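You operate a simulated robot arm through the tools that you are given. There is no shell and no other tool.

You are at the controls of a simulated robot arm. One attempt, no reset.

TASK
Fit the plain silver ring under the blue shaft cap.
Fine: free the cap's handle, rest the cap on the grey rubber pad, refit it, then turn the handle tight. Set down upright: blue shaft cap. Where these are worked on the way, their far stop is far enough and under half their travel is too little: handle of the blue cap.
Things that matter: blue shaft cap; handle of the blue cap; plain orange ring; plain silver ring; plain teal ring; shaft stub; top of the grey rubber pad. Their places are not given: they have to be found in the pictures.

It is judged by the outcome, as a careful person would: the job done as asked, and still so three seconds after it is handed in. It fails if anything else is knocked over, pushed out of place, dropped, spilled or broken. A push-on lid holds only when it is set on centred and level and pressed home; a screw cap is set on level and turned clockwise until tight.

THE ROBOT
A 7-joint arm with a three-finger gripper, fixed in place. Base frame: the origin is at the foot of the arm, x ahead of it, y to its left, z up; the work surface is at about z = 74. Units: cm, rad, N and s.
Its first joint turns from -2.897 to 2.897 rad. Payload 2.69 kg.
The TCP is the grasp point between the finger pads, 3 cm short of the fingertips. In the tool frame z runs along the fingers and y along their closing line. Largest opening 12.8 cm; the body of the gripper starts 11.7 cm behind the TCP.
Orientation is that of the tool frame in the base frame, as a unit quaternion [x, y, z, w]. With the fingers straight down and closing along the base's y, the tool's x points along the base's -x, its y along +y and its z along -z.

THE INTERFACE
- The arm moves only by the tool drive_tool. Its argument "series" is a list of rows, each a list of 7 numbers: the shift along the base's x, y, z in cm, then the turn, a rotation vector about the base's x, y, z in rad, then the opening, from 0 (shut) to 1 (fully open). In form: [[tx, ty, tz, wx, wy, wz, fingers], ...]. A call has 1 to 20 rows; each row is the pose to reach, as a shift and turn from the pose commanded when the call began. A row lasts 0.2 s, in which the tool goes at most 5 cm and 0.15 rad; a call with a longer step from one row to the next is refused whole, and so is a gripper value outside its range. A pose out of reach is approached as far as the arm can. The call stops where the force on the tool passes 90 N (or 10 N more than at its start, if that is more) or the arm is blocked; 0.2 s more then pass. Each finger halts on what it meets, pressing with about 26 N; the grip force reading is that of the motor and also rises with nothing between the fingers. The clock runs only during rows and for 0.2 s after the last one: add rows that repeat a pose to give the fingers time. It gives the time, the measured TCP pose, the force on the tool (base axes), the opening and the grip force at its end, in the units of the frame above (readings bear some noise), with the torque about the TCP (base axes, N m) and any sound that the robot's microphone picked up.
- Cameras (640 x 400 px; columns grow to the right, rows downward): "scene" is fixed at [5.1, -50.97, 133.83]; the picture's right is [0.73, -0.68, 0.00], its down [-0.27, -0.29, -0.92] and it looks along [0.63, 0.67, -0.40] (base axes); focal length 355 px, centre (320, 200). "wrist" rides on the gripper at [5.8, 5.4, -13.1] in the tool frame; the picture's right is [-0.68, 0.74, 0.00], its down [-0.62, -0.56, -0.55] and it looks along [-0.40, -0.37, 0.84] (tool axes); focal length 234 px, centre (320, 200).
- capture(camera): a new picture of that camera. No time passes.
- slide_trunk(by): slides the trunk up (or, below 0, down) by that many cm; the arm rides with it, the base frame stays. It gives what a move gives, with no picture.
- probe_pixels(camera, pixels): there is no depth. For up to 12 entries [column, row, z] of the newest picture of that camera ("zoom" is the newest enlarged one), the place [x, y] in the base frame at which the ray of that pixel passes the height z, good to about 0.3 cm, but the place of the scene camera against the robot may be out by one fixed shift of up to 1.2 cm in any direction. No time passes.
- close_up(camera, box): a new picture of the part [left, top, right, bottom] of that camera's present view, enlarged. No time passes.
- close_job(): hands the job in; it is judged then, once.

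Unless the task says otherwise, let go and move clear before handing in.

The tools are called after "Emit:" as a command line: name --pt "numbers of a row" for each row, then --argument value for the rest, lists and objects as JSON in quotes. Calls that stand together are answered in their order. drive_tool: Moves the arm, as the interface text tells. Its arguments: {"type":"object","properties":{"series":{"type":"array","items":{"type":"array","items":{"type":"number"}}}},"required":["series"]} The other tools are called the same way: slide_trunk (by) slides the trunk up or down; capture (camera) takes a picture; probe_pixels (camera, pixels) gives the place at which the rays of pixels pass given heights; close_up (camera, box) takes an enlarged picture of a part of a camera's view; close_job () hands the job in.

At the start:

```text
time_s: 0.0
position: [64.22, 48.79, 110.85]
tcp_rot: [0.0, 1.0, 0.0, 0.0]
wrist_force: [-0.2, -1.0, -0.1]
moment: [0.0, -0.04, -0.01]
gripper_width: 12.81
gripper_force: 0.1
trunk travel left (down, up): [-15.0, 20.0]
```

scene: 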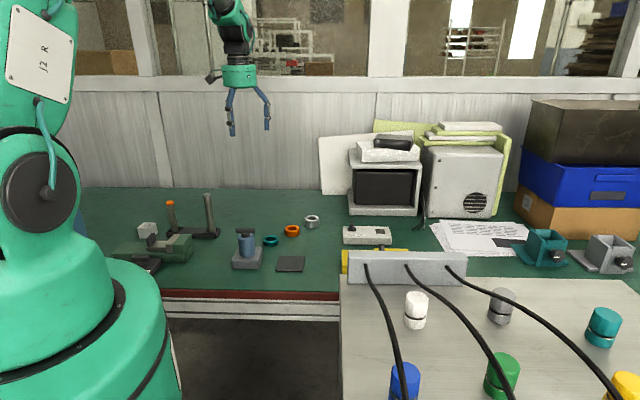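
wrist: 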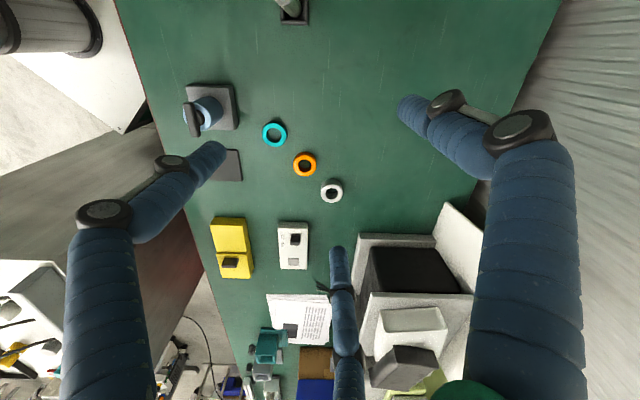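

The scene shows the blue cap on a grey block near (247,245), the teal ring at (270,240), the orange at (292,231), the silver at (312,221) and the pad at (290,263). I'll take enlarged views of these first.

Emit:
close_up --camera "scene" --box '[220, 200, 340, 280]'

Emit:
close_up --camera "wrist" --box '[160, 60, 360, 220]'

Emit:
probe_pixels --camera "wrist" --pixels '[[274, 134, 74.5], [304, 164, 74.5], [332, 191, 74.5], [207, 110, 80], [192, 120, 84], [212, 107, 77], [225, 165, 74.5]]'

Emit:
probe_pixels --camera "scene" --pixels '[[270, 241, 74.5], [292, 231, 74.5], [312, 221, 74.5], [247, 245, 80], [247, 232, 84], [290, 263, 74.5]]'

```text
5.00 times, centred on (280, 240) of scene
```

zoom: 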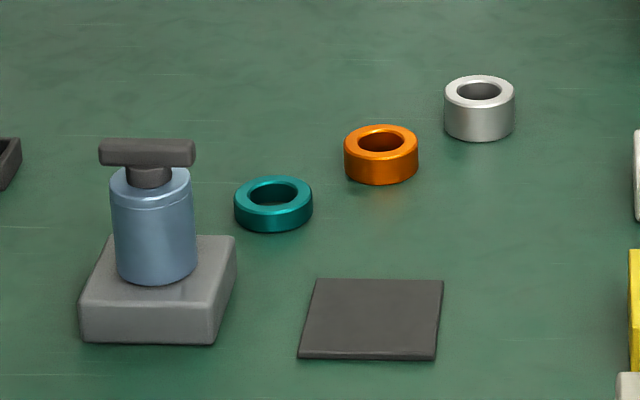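

```text
2.50 times, centred on (260, 140) of wrist
```

zoom: 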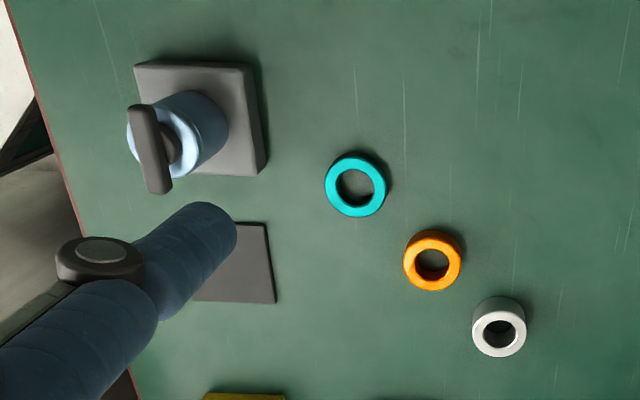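

```text
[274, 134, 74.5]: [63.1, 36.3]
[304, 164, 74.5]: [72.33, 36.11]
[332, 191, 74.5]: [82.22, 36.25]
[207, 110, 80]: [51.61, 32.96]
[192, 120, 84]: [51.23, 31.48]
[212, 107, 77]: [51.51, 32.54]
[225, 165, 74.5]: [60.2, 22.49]
```

```text
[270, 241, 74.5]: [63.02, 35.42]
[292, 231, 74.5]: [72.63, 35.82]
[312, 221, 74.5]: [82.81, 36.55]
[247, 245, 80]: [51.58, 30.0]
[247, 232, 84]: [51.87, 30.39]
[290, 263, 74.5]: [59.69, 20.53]
```

The rings are about 5.2 cm across and lie near x 63, 72 and 82 at y 36. The cap is near (51.5, 32.5). I'll move above the cap for a better wrist view, staying high.

Emit:
drive_tool --pt "-2.5 -3.3 -1.5 0 0 0 1" --pt "-5 -6.6 -3 0 0 0 1" --pt "-7.5 -9.9 -4.5 0 0 0 1" --pt "-10 -13.2 -6 0 0 0 1" --pt "-12.7 -16.3 -8 0 0 0 1" --pt "-12.7 -16.3 -10 0 0 0 1" --pt "-12.7 -16.3 -10 0 0 0 1"

Emit:
capture --camera "wrist"

Emit:
capture --camera "scene"

```text
time_s: 1.6
position: [51.51, 32.68, 100.83]
tcp_rot: [-0.001, 1.0, 0.001, 0.0]
wrist_force: [0.0, 0.3, 0.1]
moment: [0.0, 0.01, -0.02]
gripper_width: 12.79
gripper_force: 0.1
trunk travel left (down, up): [-15.0, 20.0]
```

```text
taken
```

wrist: 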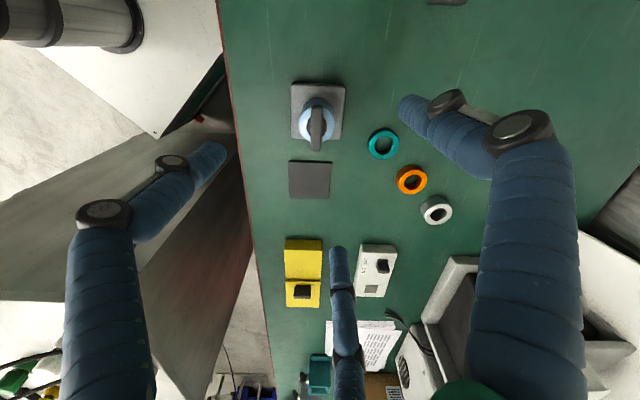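

```text
taken
```

scene: 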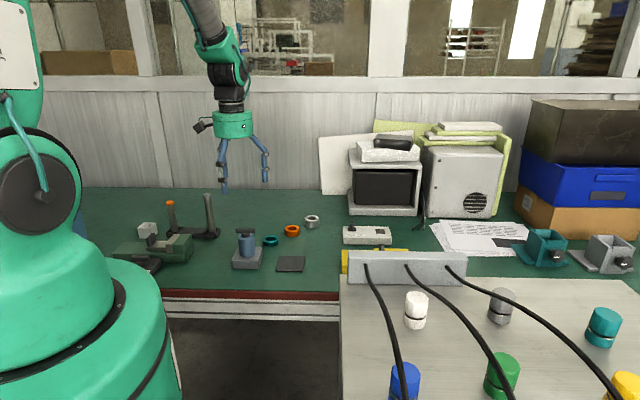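

The wrist view shows three finger-like shapes, with tips at (215,150), (405,105) and (338,250). I'll check where they are before going near anything.

Emit:
close_up --camera "scene" --box '[180, 80, 300, 200]'

Emit:
probe_pixels --camera "wrist" --pixels '[[217, 148, 97.8], [405, 103, 97.8], [338, 250, 97.8], [316, 130, 84], [317, 113, 84], [318, 147, 84], [309, 180, 74.5], [383, 144, 75.5], [411, 180, 76], [436, 211, 77.5], [318, 113, 77]]'

Emit:
close_up --camera "wrist" --box '[280, 70, 380, 210]'

```text
3.33 times, centred on (240, 140) of scene
```

zoom: 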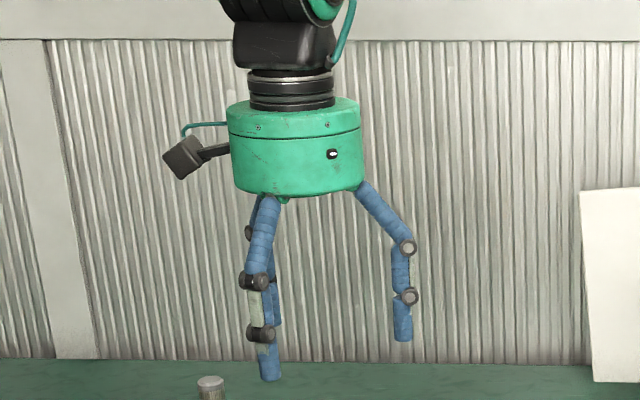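

```text
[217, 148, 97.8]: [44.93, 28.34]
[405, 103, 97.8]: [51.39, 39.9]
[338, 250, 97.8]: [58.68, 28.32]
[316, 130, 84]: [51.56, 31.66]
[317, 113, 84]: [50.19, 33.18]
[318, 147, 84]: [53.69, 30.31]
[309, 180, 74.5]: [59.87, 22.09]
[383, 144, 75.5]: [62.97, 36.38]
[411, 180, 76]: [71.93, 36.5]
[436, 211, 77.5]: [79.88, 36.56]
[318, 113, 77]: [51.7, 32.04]
```

```text
2.86 times, centred on (330, 140) of wrist
```

zoom: 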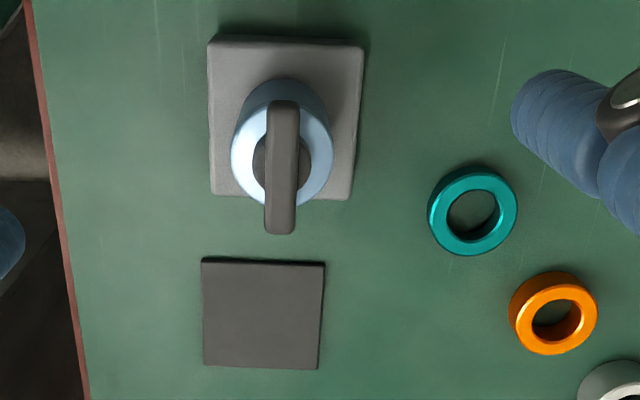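

The hand looks three-fingered, with a thumb at +y and two fingers spread at −y. I'll close and reopen it up here to see how the fingers move.

Emit:
drive_tool --pt "0 0 0 0 0 0 0.4" --pt "0 0 0 0 0 0 0.4" --pt "0 0 0 0 0 0 0.4"

Emit:
capture --camera "wrist"

Emit:
close_up --camera "scene" --box '[180, 80, 300, 200]'

```text
time_s: 2.4
position: [51.36, 32.66, 100.74]
tcp_rot: [0.001, 1.0, -0.001, 0.0]
wrist_force: [0.8, -1.2, -0.4]
moment: [-0.02, 0.04, 0.0]
gripper_width: 5.1
gripper_force: 0.0
trunk travel left (down, up): [-15.0, 20.0]
```

```text
taken
```

wrist: 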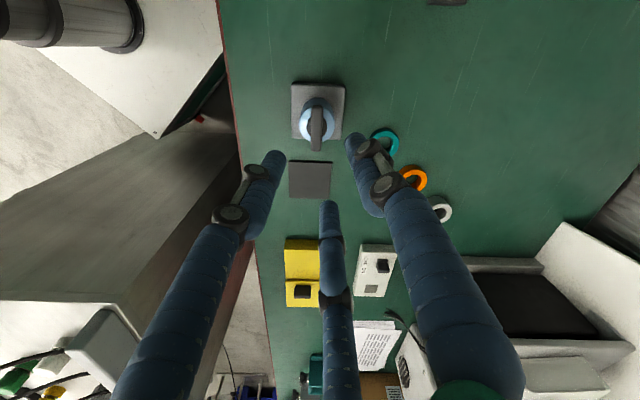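

```text
3.33 times, centred on (240, 140) of scene
```

zoom: 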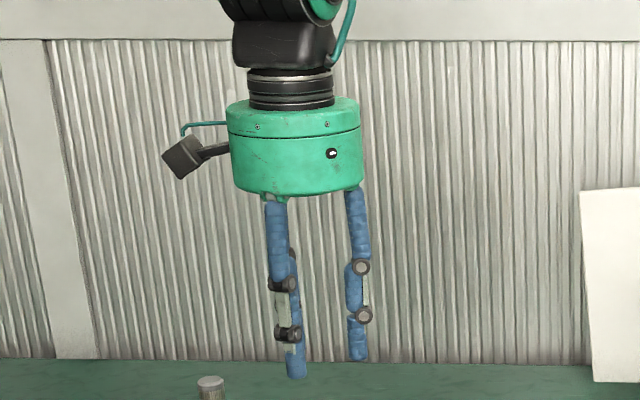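

The hand closes on its centre. The bar top comes out near z≈84.8, centred at about (51.4, 32), with the bar pointing about −41° from x. I'll open, go lower and turn so the closing line is across the bar.

Emit:
drive_tool --pt "0 -0.3 0 0 0 -0.14 0.6" --pt "0 -0.6 0 0 0 -0.28 0.8" --pt "0 -0.6 -2 0 0 -0.42 1" --pt "0 -0.6 -4 0 0 -0.56 1" --pt "0 -0.6 -6 0 0 -0.7 1" --pt "0 -0.6 -8 0 0 -0.72 1" --pt "0 -0.6 -8 0 0 -0.72 1"

Emit:
capture --camera "wrist"

Emit:
close_up --camera "scene" --box '[200, 160, 340, 280]'

```text
time_s: 4.0
position: [51.39, 31.71, 92.85]
tcp_rot: [0.353, 0.936, 0.0, 0.0]
wrist_force: [0.7, 0.0, -0.3]
moment: [-0.02, -0.01, -0.02]
gripper_width: 12.81
gripper_force: 0.1
trunk travel left (down, up): [-15.0, 20.0]
```

```text
taken
```

wrist: 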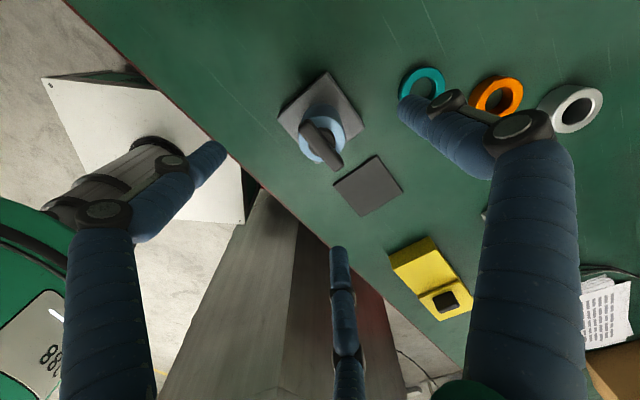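

```text
3.33 times, centred on (270, 220) of scene
```

zoom: 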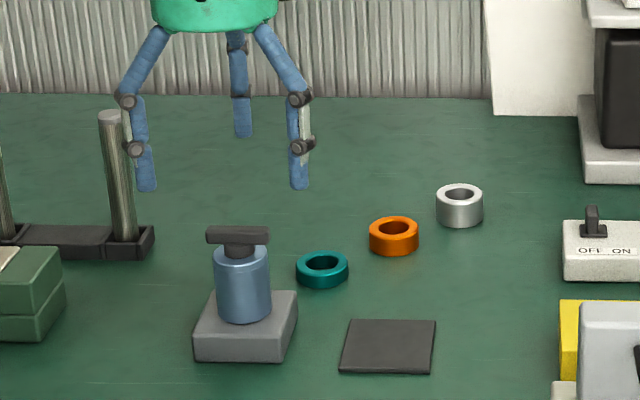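

The tool is turned across the bar. I'll take an enlarged wrist view of the cap and handle to measure the centre and the bar direction.

Emit:
close_up --camera "wrist" --box '[260, 60, 420, 220]'

```text
2.50 times, centred on (340, 140) of wrist
```

zoom: 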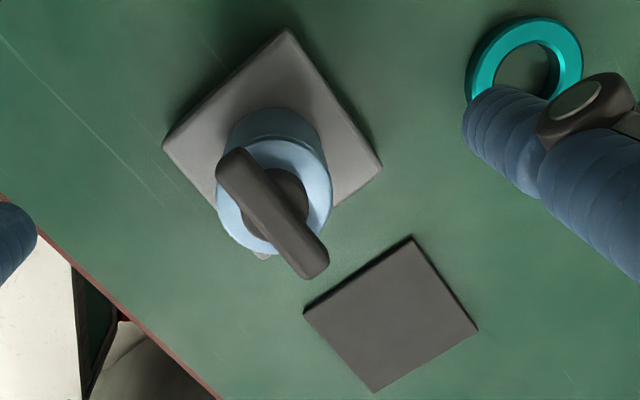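

Emit:
probe_pixels --camera "zoom" --pixels '[[236, 160, 84.8], [312, 262, 84.8], [273, 211, 84.8], [274, 197, 82.6], [217, 195, 82.6], [331, 193, 82.6], [165, 140, 76.8], [382, 165, 76.8], [289, 30, 76.8], [390, 314, 74.3], [304, 310, 74.3], [477, 328, 74.3]]'

Emit:
close_up --camera "wrist" --box '[300, 80, 370, 180]'

Emit:
close_up --camera "scene" --box '[226, 222, 276, 274]'

```text
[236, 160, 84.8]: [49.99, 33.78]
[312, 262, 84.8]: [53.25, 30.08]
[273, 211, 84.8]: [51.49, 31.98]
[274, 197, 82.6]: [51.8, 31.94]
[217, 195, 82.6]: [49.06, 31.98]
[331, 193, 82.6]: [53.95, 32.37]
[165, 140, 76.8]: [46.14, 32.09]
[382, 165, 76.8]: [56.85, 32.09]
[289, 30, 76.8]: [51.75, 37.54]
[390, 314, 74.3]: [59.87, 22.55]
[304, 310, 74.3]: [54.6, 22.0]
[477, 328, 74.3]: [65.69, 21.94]
```

```text
4.00 times, centred on (335, 130) of wrist
```

zoom: 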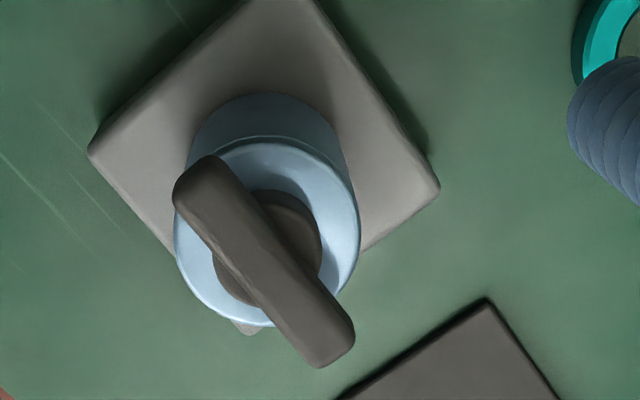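

```text
7.69 times, centred on (251, 248) of scene
```

zoom: 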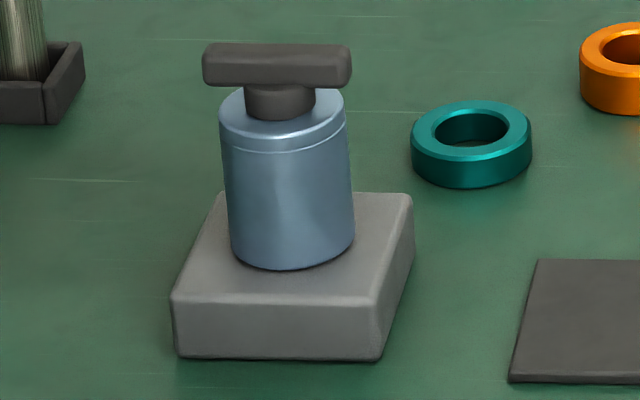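

The block centre and cap axis come out at about (51.5, 32.05), and the bar lies near −47°. I'll go down so the fingertips stay just above the cap body, then close on the bar.

Emit:
drive_tool --pt "0 0.15 -2 0 0 -0.08 0.6" --pt "0 0.15 -4 0 0 -0.08 0.4" --pt "0 0.15 -5.5 0 0 -0.08 0.4" --pt "0 0.15 -6.6 0 0 -0.08 0.4" --pt "0 0.15 -6.6 0 0 -0.08 0.4"

Emit:
capture --camera "wrist"

Emit:
close_up --camera "scene" --box '[206, 194, 296, 274]'

```text
time_s: 5.2
position: [51.5, 31.92, 86.29]
tcp_rot: [0.389, 0.921, 0.0, 0.0]
wrist_force: [0.0, 0.4, -0.1]
moment: [0.0, 0.02, 0.0]
gripper_width: 5.11
gripper_force: 0.1
trunk travel left (down, up): [-15.0, 20.0]
```

```text
taken
```

wrist: 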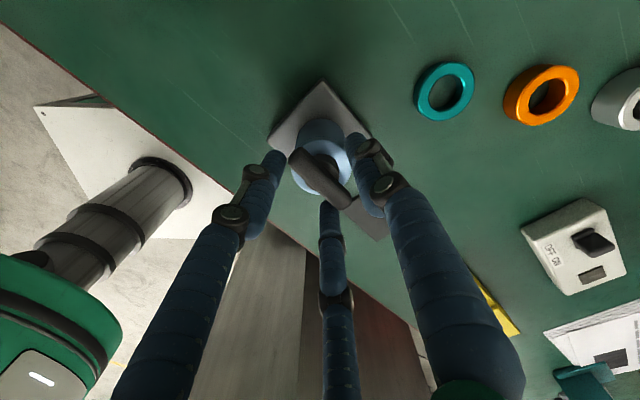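

```text
5.00 times, centred on (251, 234) of scene
```

zoom: 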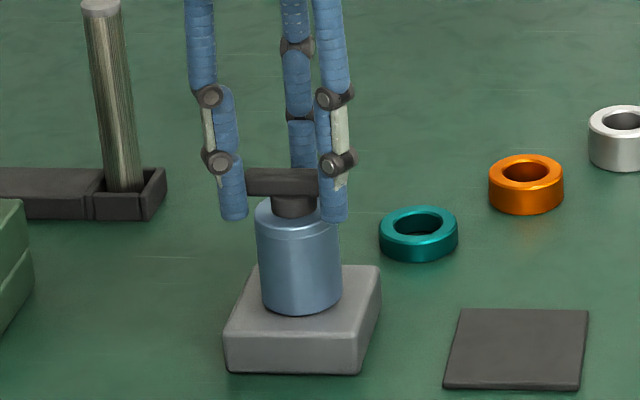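

The hand straddles the bar, with the tips just above the cap's top. I'll close on the bar.

Emit:
drive_tool --pt "0 0 0 0 0 0 0.2" --pt "0 0 0 0 0 0 0.0" --pt "0 0 0 0 0 0 0.0" --pt "0 0 0 0 0 0 0.0"

Emit:
close_up --camera "scene" --box '[206, 194, 296, 274]'

Emit:
close_up --camera "wrist" --box '[250, 60, 410, 220]'

```text
time_s: 6.2
position: [51.45, 31.89, 86.26]
tcp_rot: [0.389, 0.921, 0.0, 0.0]
wrist_force: [-7.6, -0.2, -8.0]
moment: [0.19, 0.5, 0.08]
gripper_width: 3.0
gripper_force: 25.8
trunk travel left (down, up): [-15.0, 20.0]
```

```text
5.00 times, centred on (251, 234) of scene
```

zoom: 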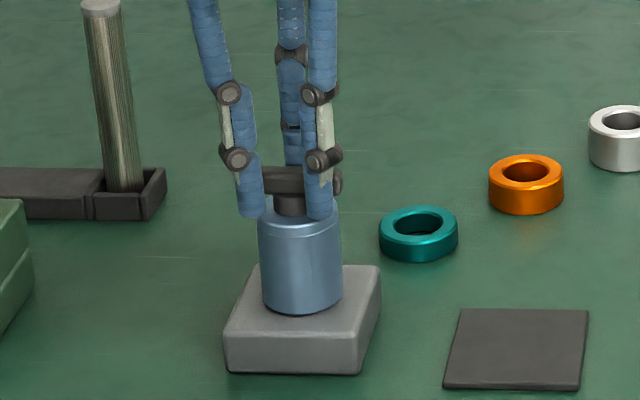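

```text
2.50 times, centred on (330, 140) of wrist
```

zoom: 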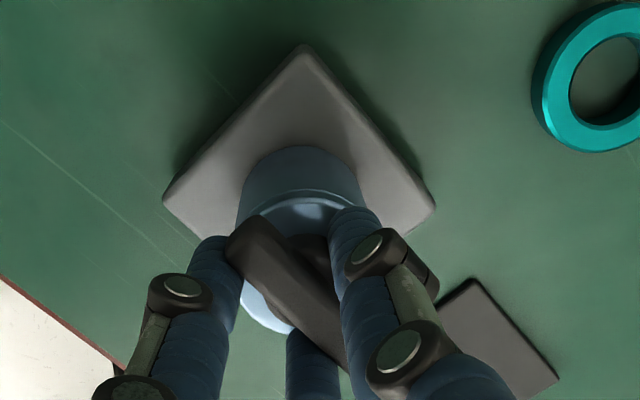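

The opening stopped at 3.0 cm, wider than the bar looks, so the tips are probably on the round hub below it. I'll open a little, raise 0.6 cm and close again to compare the opening.

Emit:
drive_tool --pt "0 0 0 0 0 0 0.4" --pt "0 0 0 0 0 0 0.4" --pt "0 0.1 0.6 0 0 0 0.4" --pt "0 0.1 0.6 0 0 0 0.2" --pt "0 0.1 0.6 0 0 0 0.0" --pt "0 0.1 0.6 0 0 0 0.0" --pt "0 0.1 0.6 0 0 0 0.0"

Emit:
close_up --camera "scene" --box '[206, 194, 296, 274]'

Emit:
close_up --camera "wrist" --box '[250, 60, 410, 220]'

```text
time_s: 7.8
position: [51.46, 31.95, 87.0]
tcp_rot: [0.389, 0.921, -0.001, 0.0]
wrist_force: [-12.4, -11.4, 10.5]
moment: [-0.65, 0.58, 0.09]
gripper_width: 2.31
gripper_force: 25.8
trunk travel left (down, up): [-15.0, 20.0]
```

```text
5.00 times, centred on (251, 234) of scene
```

zoom: 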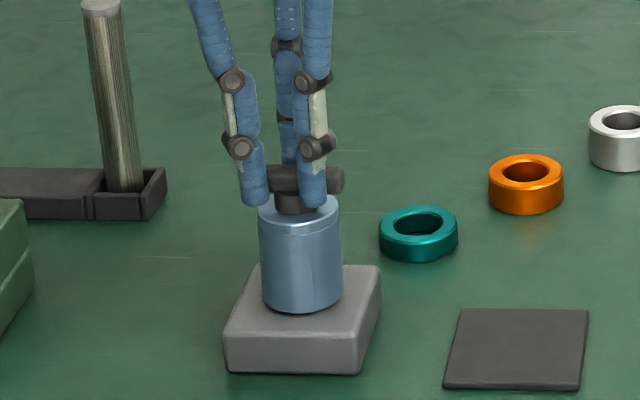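

```text
2.50 times, centred on (330, 140) of wrist
```

zoom: 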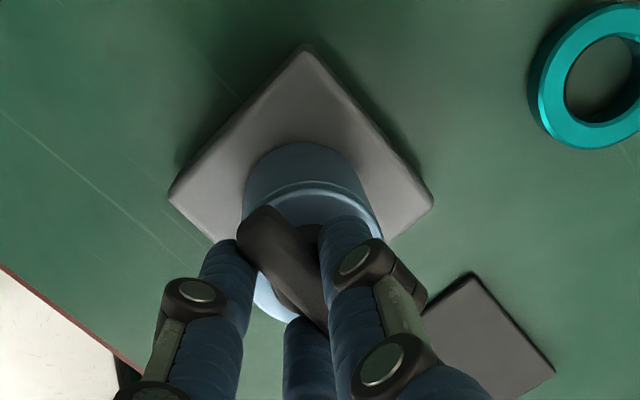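

The opening is now 2.31 cm, with about 17 N pushing the tool along −closing. That suggests only the near-side finger touches and the bar sits off-centre towards (−x, −y). I'll open slightly, shift 0.5 cm that way, and close again.

Emit:
drive_tool --pt "0 0 0 0 0 0 0.4" --pt "0 0 0 0 0 0 0.4" --pt "-0.36 -0.35 0 0 0 0 0.4" --pt "-0.36 -0.35 0 0 0 0 0.4"

Emit:
drive_tool --pt "0 0 0 0 0 0 0.2" --pt "0 0 0 0 0 0 0.0" --pt "0 0 0 0 0 0 0.0" --pt "0 0 0 0 0 0 0.0"

Emit:
close_up --camera "scene" --box '[206, 194, 296, 274]'

Emit:
close_up --camera "wrist" --box '[250, 60, 410, 220]'

```text
time_s: 8.8
position: [51.2, 31.8, 86.82]
tcp_rot: [0.389, 0.921, 0.0, 0.0]
wrist_force: [0.0, -0.9, 0.2]
moment: [0.0, 0.02, 0.01]
gripper_width: 5.12
gripper_force: 0.1
trunk travel left (down, up): [-15.0, 20.0]
```

```text
time_s: 9.8
position: [51.1, 31.71, 86.97]
tcp_rot: [0.389, 0.921, 0.001, 0.0]
wrist_force: [6.9, 2.7, 5.7]
moment: [0.05, -0.41, 0.04]
gripper_width: 2.25
gripper_force: 26.1
trunk travel left (down, up): [-15.0, 20.0]
```

```text
5.00 times, centred on (251, 234) of scene
```

zoom: 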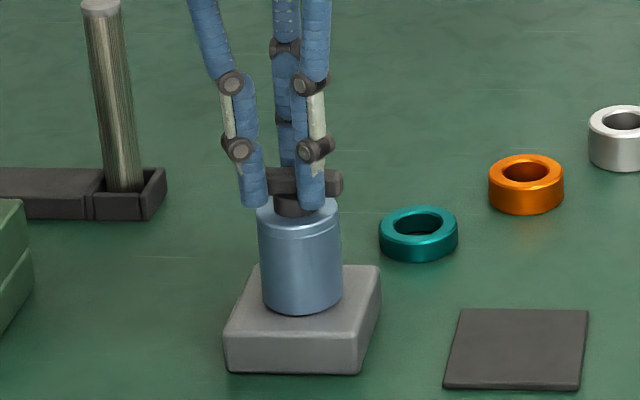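

```text
2.50 times, centred on (330, 140) of wrist
```

zoom: 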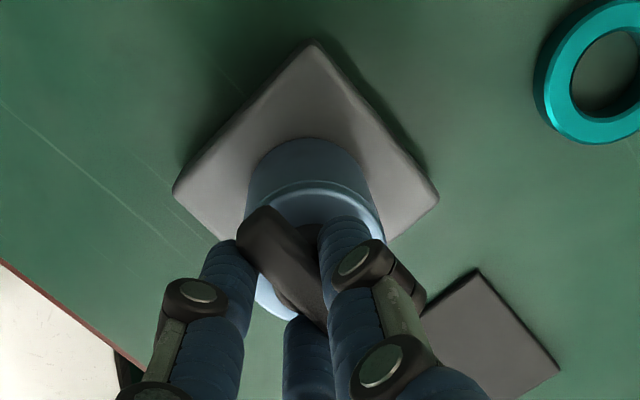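

Shifting reversed the side force while the opening stayed near 2.25 cm, so the bar is really gripped, and almost centred. I'll nudge back to balance and begin turning counter-clockwise, watching the torque.

Emit:
drive_tool --pt "0.12 0.1 0 0 0 0 0.0" --pt "0.12 0.1 0 0 0 0.1 0.0" --pt "0.12 0.1 0 0 0 0.2 0.0" --pt "0.12 0.1 0 0 0 0.3 0.0"

Emit:
close_up --camera "scene" --box '[206, 194, 296, 274]'

```text
time_s: 10.8
position: [51.17, 31.63, 86.8]
tcp_rot: [0.246, 0.969, 0.0, 0.0]
wrist_force: [5.8, -21.0, 10.4]
moment: [-1.29, -0.98, -0.18]
gripper_width: 2.25
gripper_force: 26.1
trunk travel left (down, up): [-15.0, 20.0]
```

```text
5.00 times, centred on (251, 234) of scene
```

zoom: 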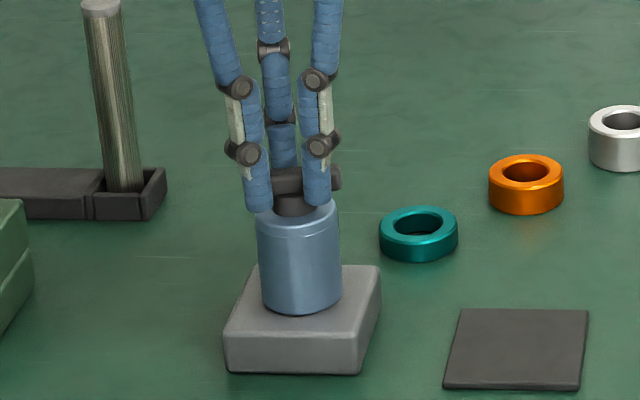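

Emit:
close_up --camera "wrist" --box '[250, 60, 410, 220]'

Emit:
close_up --camera "scene" --box '[231, 214, 271, 244]'

```text
2.50 times, centred on (330, 140) of wrist
```

zoom: 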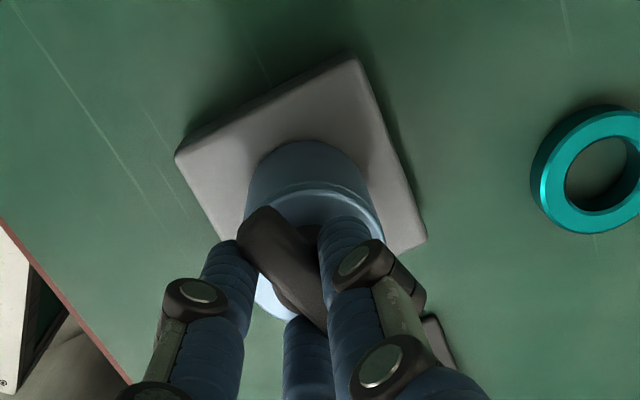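

```text
13.33 times, centred on (251, 229) of scene
```

zoom: 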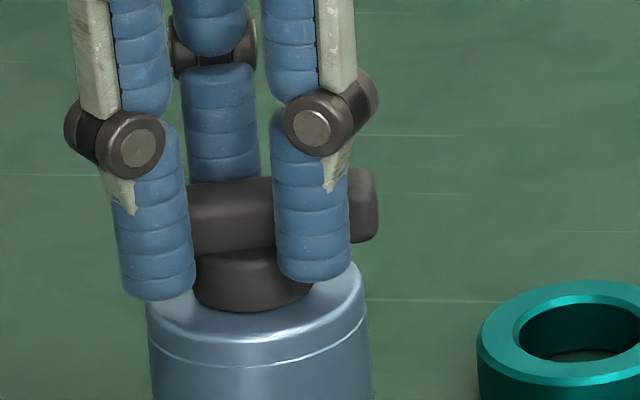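

The bar stays fixed in the wrist view while the block has turned, so the handle is following with little torque. The 21 N pulling to −y means I'm a bit off the axis, so I'll correct and keep turning.

Emit:
drive_tool --pt "0.05 -0.22 0 0 0 0.0 0.0" --pt "0.05 -0.22 0 0 0 0.1 0.0" --pt "0.05 -0.22 0 0 0 0.2 0.0" --pt "0.05 -0.22 0 0 0 0.3 0.0"

```text
time_s: 11.8
position: [51.29, 31.45, 86.96]
tcp_rot: [0.099, 0.995, 0.0, 0.0]
wrist_force: [-1.1, -1.1, 3.3]
moment: [-0.09, -0.02, 0.0]
gripper_width: 2.25
gripper_force: 26.2
trunk travel left (down, up): [-15.0, 20.0]
```

The forces are nearly zero, so the tool is centred now. I'll continue counter-clockwise.

Emit:
drive_tool --pt "0 0 0 0 0 0.1 0.0" --pt "0 0 0 0 0 0.2 0.0" --pt "0 0 0 0 0 0.3 0.0" --pt "0 0 0 0 0 0.4 0.0"

Emit:
close_up --camera "wrist" --box '[250, 60, 410, 220]'

Emit:
close_up --camera "scene" --box '[226, 214, 276, 264]'

```text
time_s: 12.8
position: [51.3, 31.49, 86.96]
tcp_rot: [-0.101, 0.995, 0.002, 0.001]
wrist_force: [1.4, -5.8, 17.6]
moment: [-0.08, -0.35, -0.02]
gripper_width: 2.27
gripper_force: 26.1
trunk travel left (down, up): [-15.0, 20.0]
```

```text
2.50 times, centred on (330, 140) of wrist
```

zoom: 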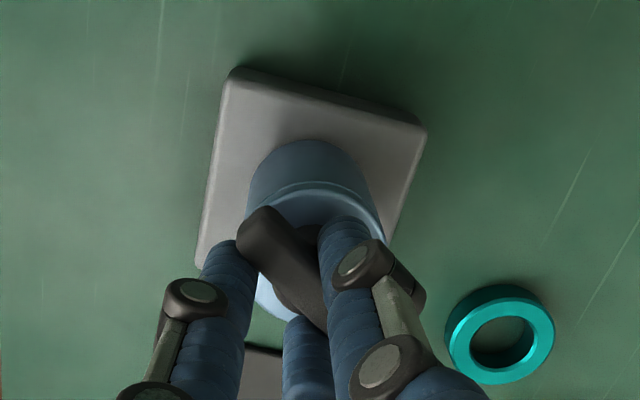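

```text
8.00 times, centred on (251, 239) of scene
```

zoom: 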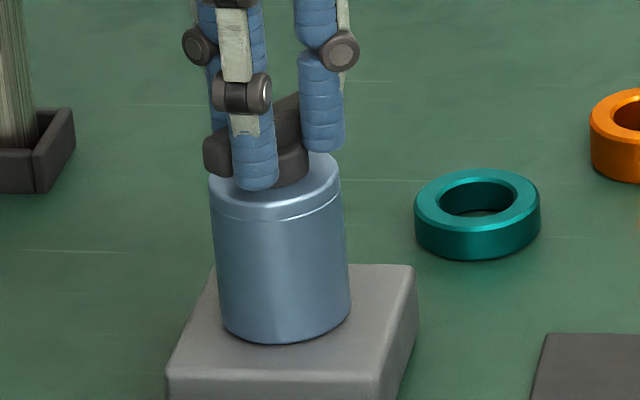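

The handle has turned about 1 rad and is now pushing up with about 17 N. I'll ease the tool up slightly and continue turning.

Emit:
drive_tool --pt "0 0 0.15 0 0 0.1 0.0" --pt "0 0 0.15 0 0 0.2 0.0" --pt "0 0 0.15 0 0 0.3 0.0" --pt "0 0 0.15 0 0 0.4 0.0"

```text
time_s: 13.8
position: [51.32, 31.46, 86.79]
tcp_rot: [-0.297, 0.955, 0.001, 0.0]
wrist_force: [15.4, -8.9, -4.0]
moment: [-0.35, -0.93, -0.1]
gripper_width: 2.25
gripper_force: 25.9
trunk travel left (down, up): [-15.0, 20.0]
```

The turn is now 1.4 rad with a small side force of (15, −9), so I'll follow that and continue.

Emit:
drive_tool --pt "0.15 -0.08 0 0 0 0.0 0.0" --pt "0.15 -0.08 0 0 0 0.1 0.0" --pt "0.15 -0.08 0 0 0 0.2 0.0" --pt "0.15 -0.08 0 0 0 0.3 0.0"

Emit:
close_up --camera "wrist" --box '[250, 60, 410, 220]'

Emit:
close_up --camera "scene" --box '[226, 214, 276, 264]'

```text
time_s: 14.8
position: [51.44, 31.47, 87.01]
tcp_rot: [-0.436, 0.9, 0.0, 0.0]
wrist_force: [1.9, -2.6, -0.5]
moment: [-0.16, -0.15, -0.02]
gripper_width: 2.23
gripper_force: 26.3
trunk travel left (down, up): [-15.0, 20.0]
```

```text
2.50 times, centred on (330, 140) of wrist
```

zoom: 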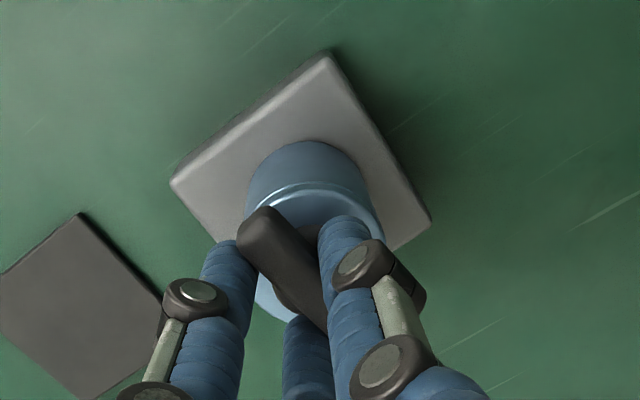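

```text
8.00 times, centred on (251, 239) of scene
```

zoom: 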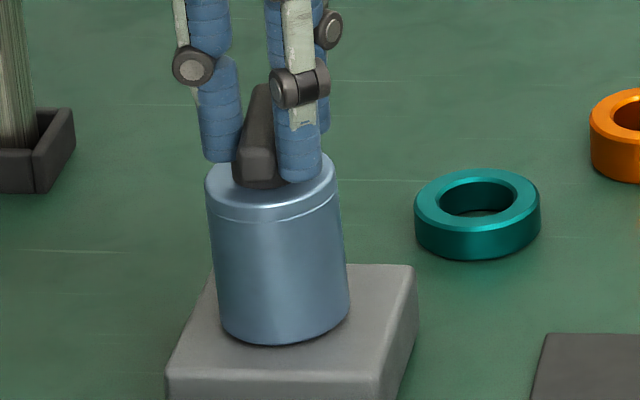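

The turn is 1.7 rad and still free with low torque. I'll keep going until a stop is felt.

Emit:
drive_tool --pt "0.05 0 0 0 0 0.1 0.0" --pt "0.05 0 0 0 0 0.2 0.0" --pt "0.05 0 0 0 0 0.3 0.0" --pt "0.05 0 0 0 0 0.4 0.0"

```text
time_s: 15.8
position: [51.65, 31.43, 87.02]
tcp_rot: [-0.606, 0.796, 0.0, 0.0]
wrist_force: [12.2, -8.0, -2.2]
moment: [-0.54, -0.78, -0.05]
gripper_width: 2.27
gripper_force: 25.6
trunk travel left (down, up): [-15.0, 20.0]
```

Emit:
drive_tool --pt "0.12 -0.08 0 0 0 0.1 0.0" --pt "0.12 -0.08 0 0 0 0.2 0.0" --pt "0.12 -0.08 0 0 0 0.3 0.0" --pt "0.12 -0.08 0 0 0 0.4 0.0"

Emit:
close_up --camera "wrist" --box '[250, 60, 410, 220]'

Emit:
close_up --camera "scene" --box '[226, 214, 276, 264]'

```text
time_s: 16.8
position: [51.75, 31.45, 87.01]
tcp_rot: [0.751, -0.66, 0.0, 0.0]
wrist_force: [11.2, -2.1, 1.5]
moment: [-0.11, -0.72, -0.05]
gripper_width: 2.25
gripper_force: 25.9
trunk travel left (down, up): [-15.0, 20.0]
```

```text
2.50 times, centred on (330, 140) of wrist
```

zoom: 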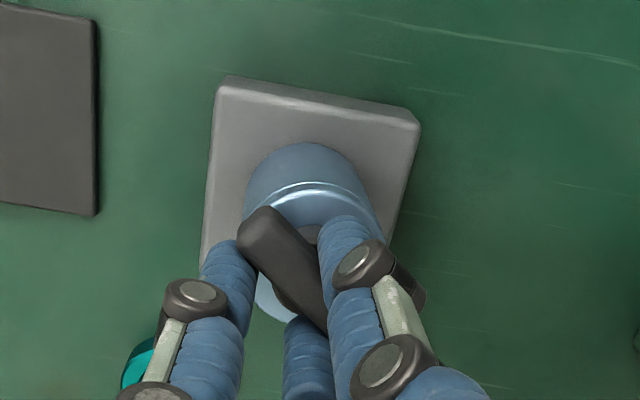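

```text
8.00 times, centred on (251, 239) of scene
```

zoom: 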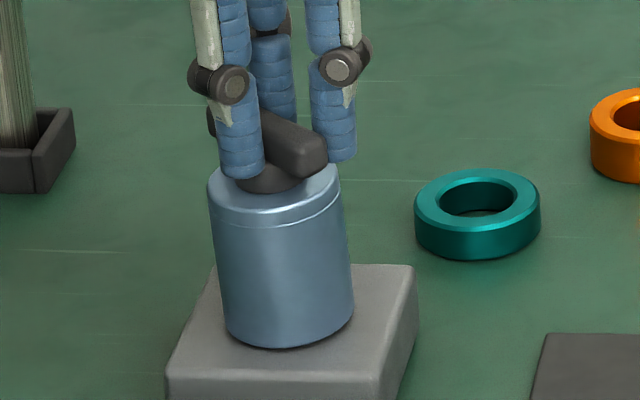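

After 2.5 rad of turn the cap body itself has shifted slightly on the block, its bottom edge moving from about row 342 to 347, so it looks loose. I'll test with a small lift.

Emit:
drive_tool --pt "0.08 0 0.15 0 0 0 0.0" --pt "0.08 0 0.3 0 0 0 0.0" --pt "0.08 0 0.5 0 0 0 0.0" --pt "0.08 0 0.5 0 0 0 0.0"

Emit:
close_up --camera "scene" --box '[226, 214, 276, 264]'

```text
time_s: 17.8
position: [51.74, 31.33, 87.48]
tcp_rot: [0.752, -0.659, 0.0, 0.0]
wrist_force: [7.2, 0.8, -3.7]
moment: [0.05, -0.45, 0.01]
gripper_width: 2.27
gripper_force: 25.8
trunk travel left (down, up): [-15.0, 20.0]
```

```text
8.00 times, centred on (251, 239) of scene
```

zoom: 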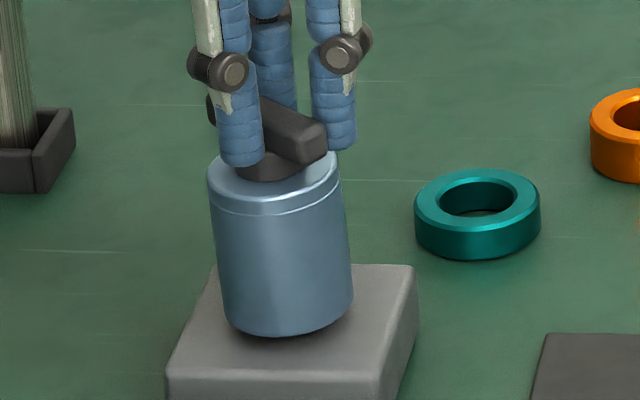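

The cap lifted about 0.5 cm with only its own weight, about 4 N, on the tool, so it is free. I'll lift it straight up clear of the stub.

Emit:
drive_tool --pt "0 0 1 0 0 0 0.0" --pt "0 0 2 0 0 0 0.0" --pt "0 0 3 0 0 0 0.0" --pt "0 0 4 0 0 0 0.0" --pt "0 0 5 0 0 0 0.0" --pt "0 0 6 0 0 0 0.0" --pt "0 0 7 0 0 0 0.0" --pt "0 0 8 0 0 0 0.0" --pt "0 0 9 0 0 0 0.0"

Emit:
close_up --camera "scene" --box '[206, 184, 306, 284]'

Emit:
capture --camera "wrist"

```text
time_s: 19.8
position: [51.77, 31.61, 96.34]
tcp_rot: [0.752, -0.659, 0.0, 0.0]
wrist_force: [0.2, -0.1, -2.4]
moment: [-0.04, 0.02, 0.02]
gripper_width: 2.25
gripper_force: 25.5
trunk travel left (down, up): [-15.0, 20.0]
```

```text
4.00 times, centred on (256, 234) of scene
```

zoom: 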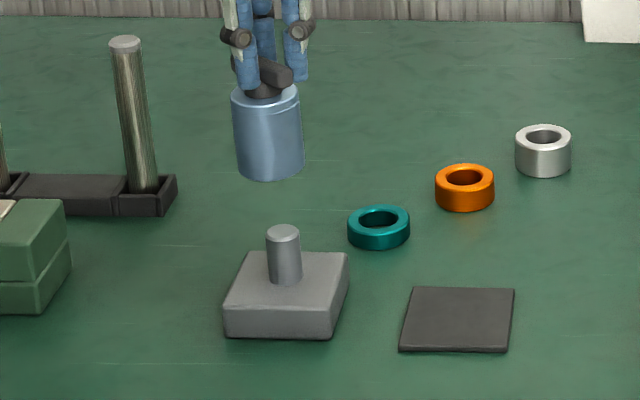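

```text
taken
```

wrist: 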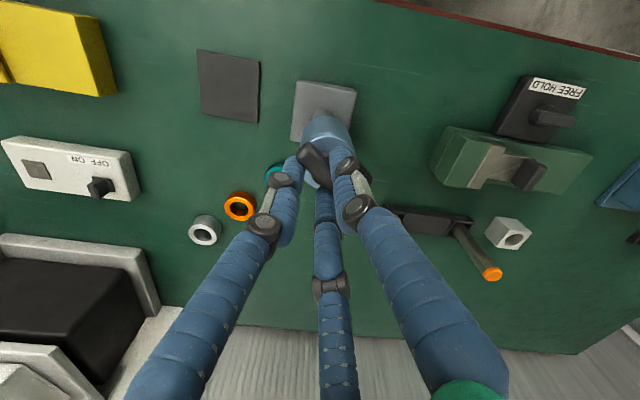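

The stub is clear and the cap hangs straight, weighing about 2.4–3.7 N. I'll carry it over the pad centre, near (60.1, 22.2), and go down partway.

Emit:
drive_tool --pt "1.7 -1.9 0 0 0 0 0.0" --pt "3.4 -3.8 0 0 0 0 0.0" --pt "5.1 -5.7 0 0 0 0 0.0" --pt "6.8 -7.6 0 0 0 0 0.0" --pt "8.4 -9.5 0 0 0 0 0.0" --pt "8.4 -9.5 -2 0 0 0 0.0" --pt "8.4 -9.5 -4 0 0 0 0.0" --pt "8.4 -9.5 -6 0 0 0 0.0" --pt "8.4 -9.5 -8 0 0 0 0.0" --pt "8.4 -9.5 -9.5 0 0 0 0.0" --pt "8.4 -9.5 -10 0 0 0 0.0" --pt "8.4 -9.5 -10 0 0 0 0.0"

Emit:
close_up --camera "scene" --box '[236, 204, 336, 284]'

Emit:
capture --camera "wrist"

```text
time_s: 22.4
position: [59.95, 21.92, 86.53]
tcp_rot: [0.752, -0.66, 0.001, 0.0]
wrist_force: [0.5, 0.5, -2.5]
moment: [0.02, -0.01, 0.01]
gripper_width: 2.26
gripper_force: 25.9
trunk travel left (down, up): [-15.0, 20.0]
```

```text
5.00 times, centred on (286, 244) of scene
```

zoom: 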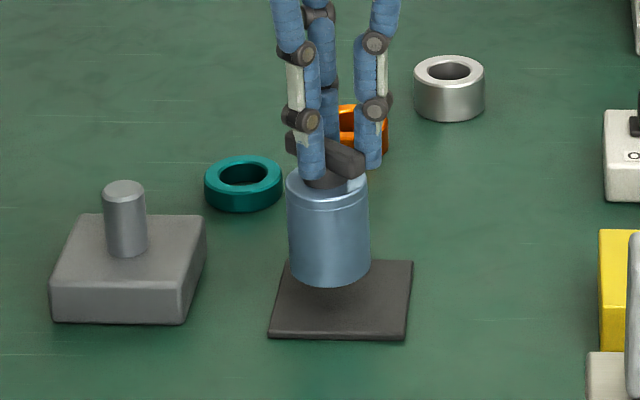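

```text
taken
```

wrist: 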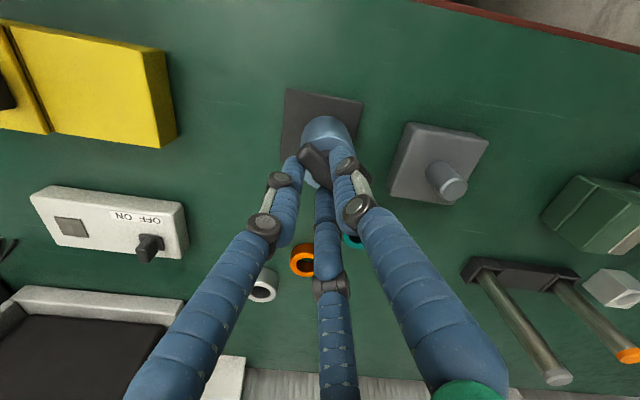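

The cap hangs about 2 cm above the pad and a touch left of its centre. I'll shift slightly and lower until contact.

Emit:
drive_tool --pt "0.3 -0.25 -0.5 0 0 0 0.0" --pt "0.3 -0.25 -1.0 0 0 0 0.0" --pt "0.3 -0.25 -1.4 0 0 0 0.0" --pt "0.3 -0.25 -1.6 0 0 0 0.0"

Emit:
close_up --camera "scene" --box '[236, 204, 336, 284]'

```text
time_s: 23.4
position: [60.41, 21.66, 85.02]
tcp_rot: [0.752, -0.66, 0.0, -0.001]
wrist_force: [0.2, -0.4, -2.1]
moment: [-0.02, 0.0, -0.01]
gripper_width: 2.27
gripper_force: 25.9
trunk travel left (down, up): [-15.0, 20.0]
```

```text
5.00 times, centred on (286, 244) of scene
```

zoom: 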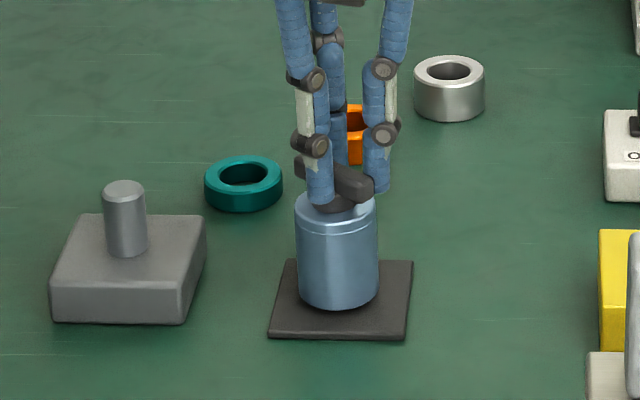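

Almost down, and well centred on the pad with no contact force yet. I'll continue in small steps.

Emit:
drive_tool --pt "0 0 -0.1 0 0 0 0.0" --pt "0 0 -0.2 0 0 0 0.0" --pt "0 0 -0.3 0 0 0 0.0"

```text
time_s: 24.2
position: [60.33, 21.67, 84.67]
tcp_rot: [0.752, -0.659, 0.0, 0.0]
wrist_force: [0.4, -0.2, -2.2]
moment: [-0.02, -0.05, 0.01]
gripper_width: 2.26
gripper_force: 26.3
trunk travel left (down, up): [-15.0, 20.0]
```

Emit:
drive_tool --pt "0 0 -0.1 0 0 0 0.0" --pt "0 0 -0.2 0 0 0 0.0"

```text
time_s: 24.8
position: [60.41, 21.57, 84.57]
tcp_rot: [0.752, -0.659, 0.001, -0.001]
wrist_force: [0.0, -4.4, 9.3]
moment: [-0.17, 0.11, 0.06]
gripper_width: 2.27
gripper_force: 25.7
trunk travel left (down, up): [-15.0, 20.0]
```

Contact: the force turned to +9 N, so the cap is standing on the pad. I'll open and rise straight up.

Emit:
drive_tool --pt "0 0 0 0 0 0 0.3" --pt "0 0 0 0 0 0 0.45" --pt "0 0 0 0 0 0 0.45" --pt "0 0 2 0 0 0 0.45" --pt "0 0 4 0 0 0 0.45" --pt "0 0 8 0 0 0 0.45" --pt "0 0 12 0 0 0 0.45" --pt "0 0 12 0 0 0 0.45"

Emit:
capture --camera "wrist"

Emit:
close_up --camera "scene" --box '[226, 204, 336, 284]'

```text
time_s: 26.6
position: [60.39, 21.76, 96.6]
tcp_rot: [0.752, -0.659, 0.0, 0.0]
wrist_force: [-0.6, -0.3, 0.6]
moment: [-0.01, -0.04, -0.02]
gripper_width: 5.75
gripper_force: 0.1
trunk travel left (down, up): [-15.0, 20.0]
```

```text
taken
```

wrist: 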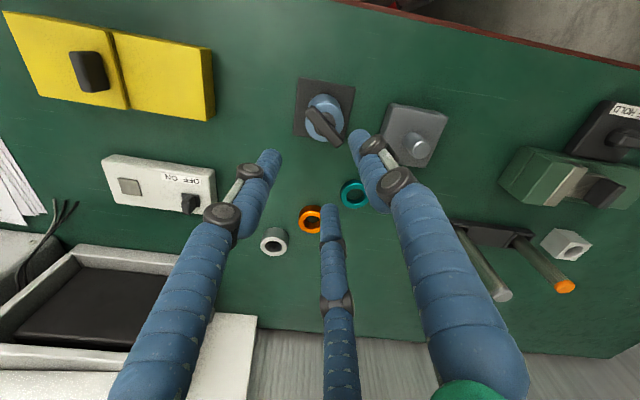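

```text
5.00 times, centred on (281, 244) of scene
```

zoom: 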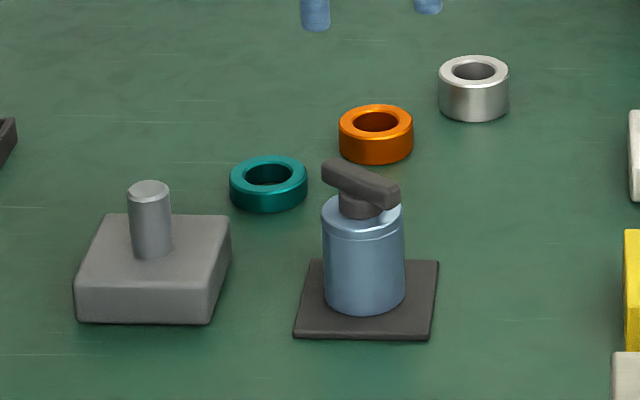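

The cap stands upright on the pad. I'll measure the stub, cap and ring from this view.

Emit:
close_up --camera "wrist" --box '[280, 60, 460, 180]'

```text
3.33 times, centred on (370, 120) of wrist
```

zoom: 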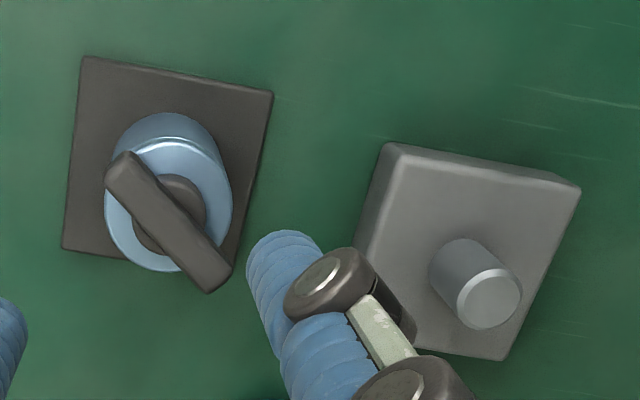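

Emit:
probe_pixels --camera "zoom" --pixels '[[489, 298, 80.5], [489, 298, 80.0], [458, 264, 76.8], [168, 205, 80.1], [122, 166, 82.3], [213, 276, 82.3], [168, 221, 82.3], [78, 57, 74.3], [235, 280, 74.3], [62, 247, 74.3], [273, 95, 74.3]]'

Emit:
probe_pixels --camera "wrist" --pixels '[[274, 246, 76.8], [274, 246, 74], [310, 219, 76], [353, 194, 75.4]]'

```text
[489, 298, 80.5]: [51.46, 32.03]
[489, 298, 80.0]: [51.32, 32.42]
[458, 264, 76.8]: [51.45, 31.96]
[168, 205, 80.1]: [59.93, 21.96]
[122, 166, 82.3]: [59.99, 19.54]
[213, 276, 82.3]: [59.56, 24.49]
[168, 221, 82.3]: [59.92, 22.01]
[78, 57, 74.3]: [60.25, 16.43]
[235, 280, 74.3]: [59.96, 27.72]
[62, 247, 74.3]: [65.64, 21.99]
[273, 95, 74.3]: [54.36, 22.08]
```

```text
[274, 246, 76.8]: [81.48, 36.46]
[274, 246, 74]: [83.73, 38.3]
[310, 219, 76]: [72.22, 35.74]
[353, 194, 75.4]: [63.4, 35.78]
```

The stub axis is (51.45, 32.0), and the cap on the pad is at (59.93, 21.97) with its bar now near 95°. Next I'll rotate back and move above the silver ring, staying high, to measure it.

Emit:
drive_tool --pt "1.7 1.2 0 0 0 -0.14 0.6" --pt "3.4 2.4 0 0 0 -0.28 0.8" --pt "5.1 3.6 0 0 0 -0.42 1.0" --pt "6.8 4.8 0 0 0 -0.56 1.0" --pt "8.5 6.0 0 0 0 -0.7 1.0" --pt "10.2 7.2 0 0 0 -0.84 1.0" --pt "11.9 8.4 0 0 0 -0.98 1.0" --pt "13.6 9.6 0 0 0 -1.12 1.0" --pt "15.3 10.8 0 0 0 -1.26 1.0" --pt "17.0 12 0 0 0 -1.4 1.0" --pt "18.7 13.2 0 0 0 -1.54 1.0" --pt "20.4 14.6 0 0 0 -1.69 1.0" --pt "20.6 14.6 0 0 0 -1.7 1.0"

Emit:
capture --camera "wrist"

Emit:
capture --camera "scene"

```text
time_s: 29.4
position: [80.87, 36.32, 96.43]
tcp_rot: [0.0, 1.0, 0.0, 0.001]
wrist_force: [0.9, 0.1, -0.8]
moment: [-0.01, 0.03, 0.0]
gripper_width: 12.8
gripper_force: 0.0
trunk travel left (down, up): [-15.0, 20.0]
```

```text
taken
```

wrist: 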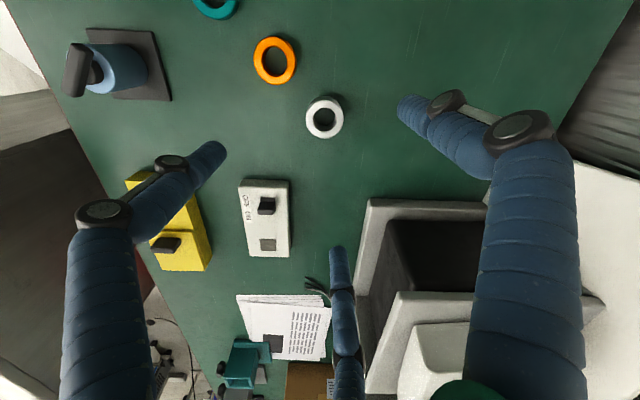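

```text
taken
```

scene: 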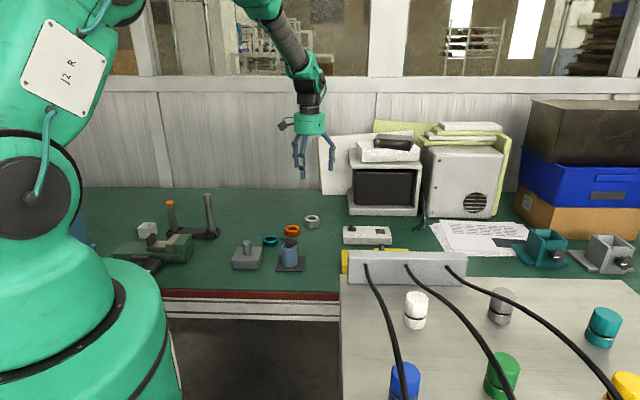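

Emit:
close_up --camera "wrist" --box '[265, 70, 385, 170]'

Emit:
probe_pixels --camera "wrist" --pixels '[[325, 118, 76.8], [325, 118, 77.5], [365, 200, 85], [365, 200, 90], [355, 290, 74], [485, 205, 90], [245, 185, 78]]'

```text
4.00 times, centred on (325, 120) of wrist
```

zoom: 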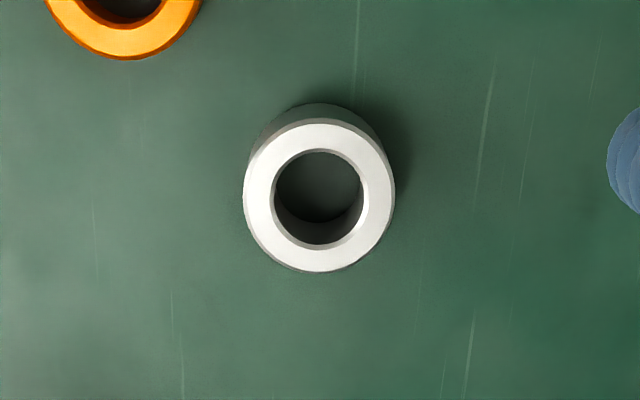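

```text
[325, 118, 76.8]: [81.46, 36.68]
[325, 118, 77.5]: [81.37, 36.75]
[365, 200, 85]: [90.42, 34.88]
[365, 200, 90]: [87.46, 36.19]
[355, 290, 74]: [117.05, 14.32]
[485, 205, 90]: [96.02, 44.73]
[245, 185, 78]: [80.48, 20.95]
```

Emit:
probe_pixels --camera "scene" --pixels '[[350, 213, 74], [418, 216, 74], [342, 226, 74], [343, 243, 74]]'

Emit:
probe_pixels --camera "zoom" --pixels '[[319, 197, 76.8], [243, 197, 76.8], [395, 197, 76.8], [276, 197, 76.8], [366, 197, 76.8], [319, 119, 76.8], [319, 272, 76.8]]'

```text
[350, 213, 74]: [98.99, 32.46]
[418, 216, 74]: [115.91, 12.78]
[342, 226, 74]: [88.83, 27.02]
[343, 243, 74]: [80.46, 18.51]
```

```text
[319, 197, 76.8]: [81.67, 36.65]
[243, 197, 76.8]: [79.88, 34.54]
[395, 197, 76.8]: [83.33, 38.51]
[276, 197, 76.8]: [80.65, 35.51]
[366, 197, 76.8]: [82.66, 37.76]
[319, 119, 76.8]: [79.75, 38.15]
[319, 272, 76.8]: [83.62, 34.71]
```

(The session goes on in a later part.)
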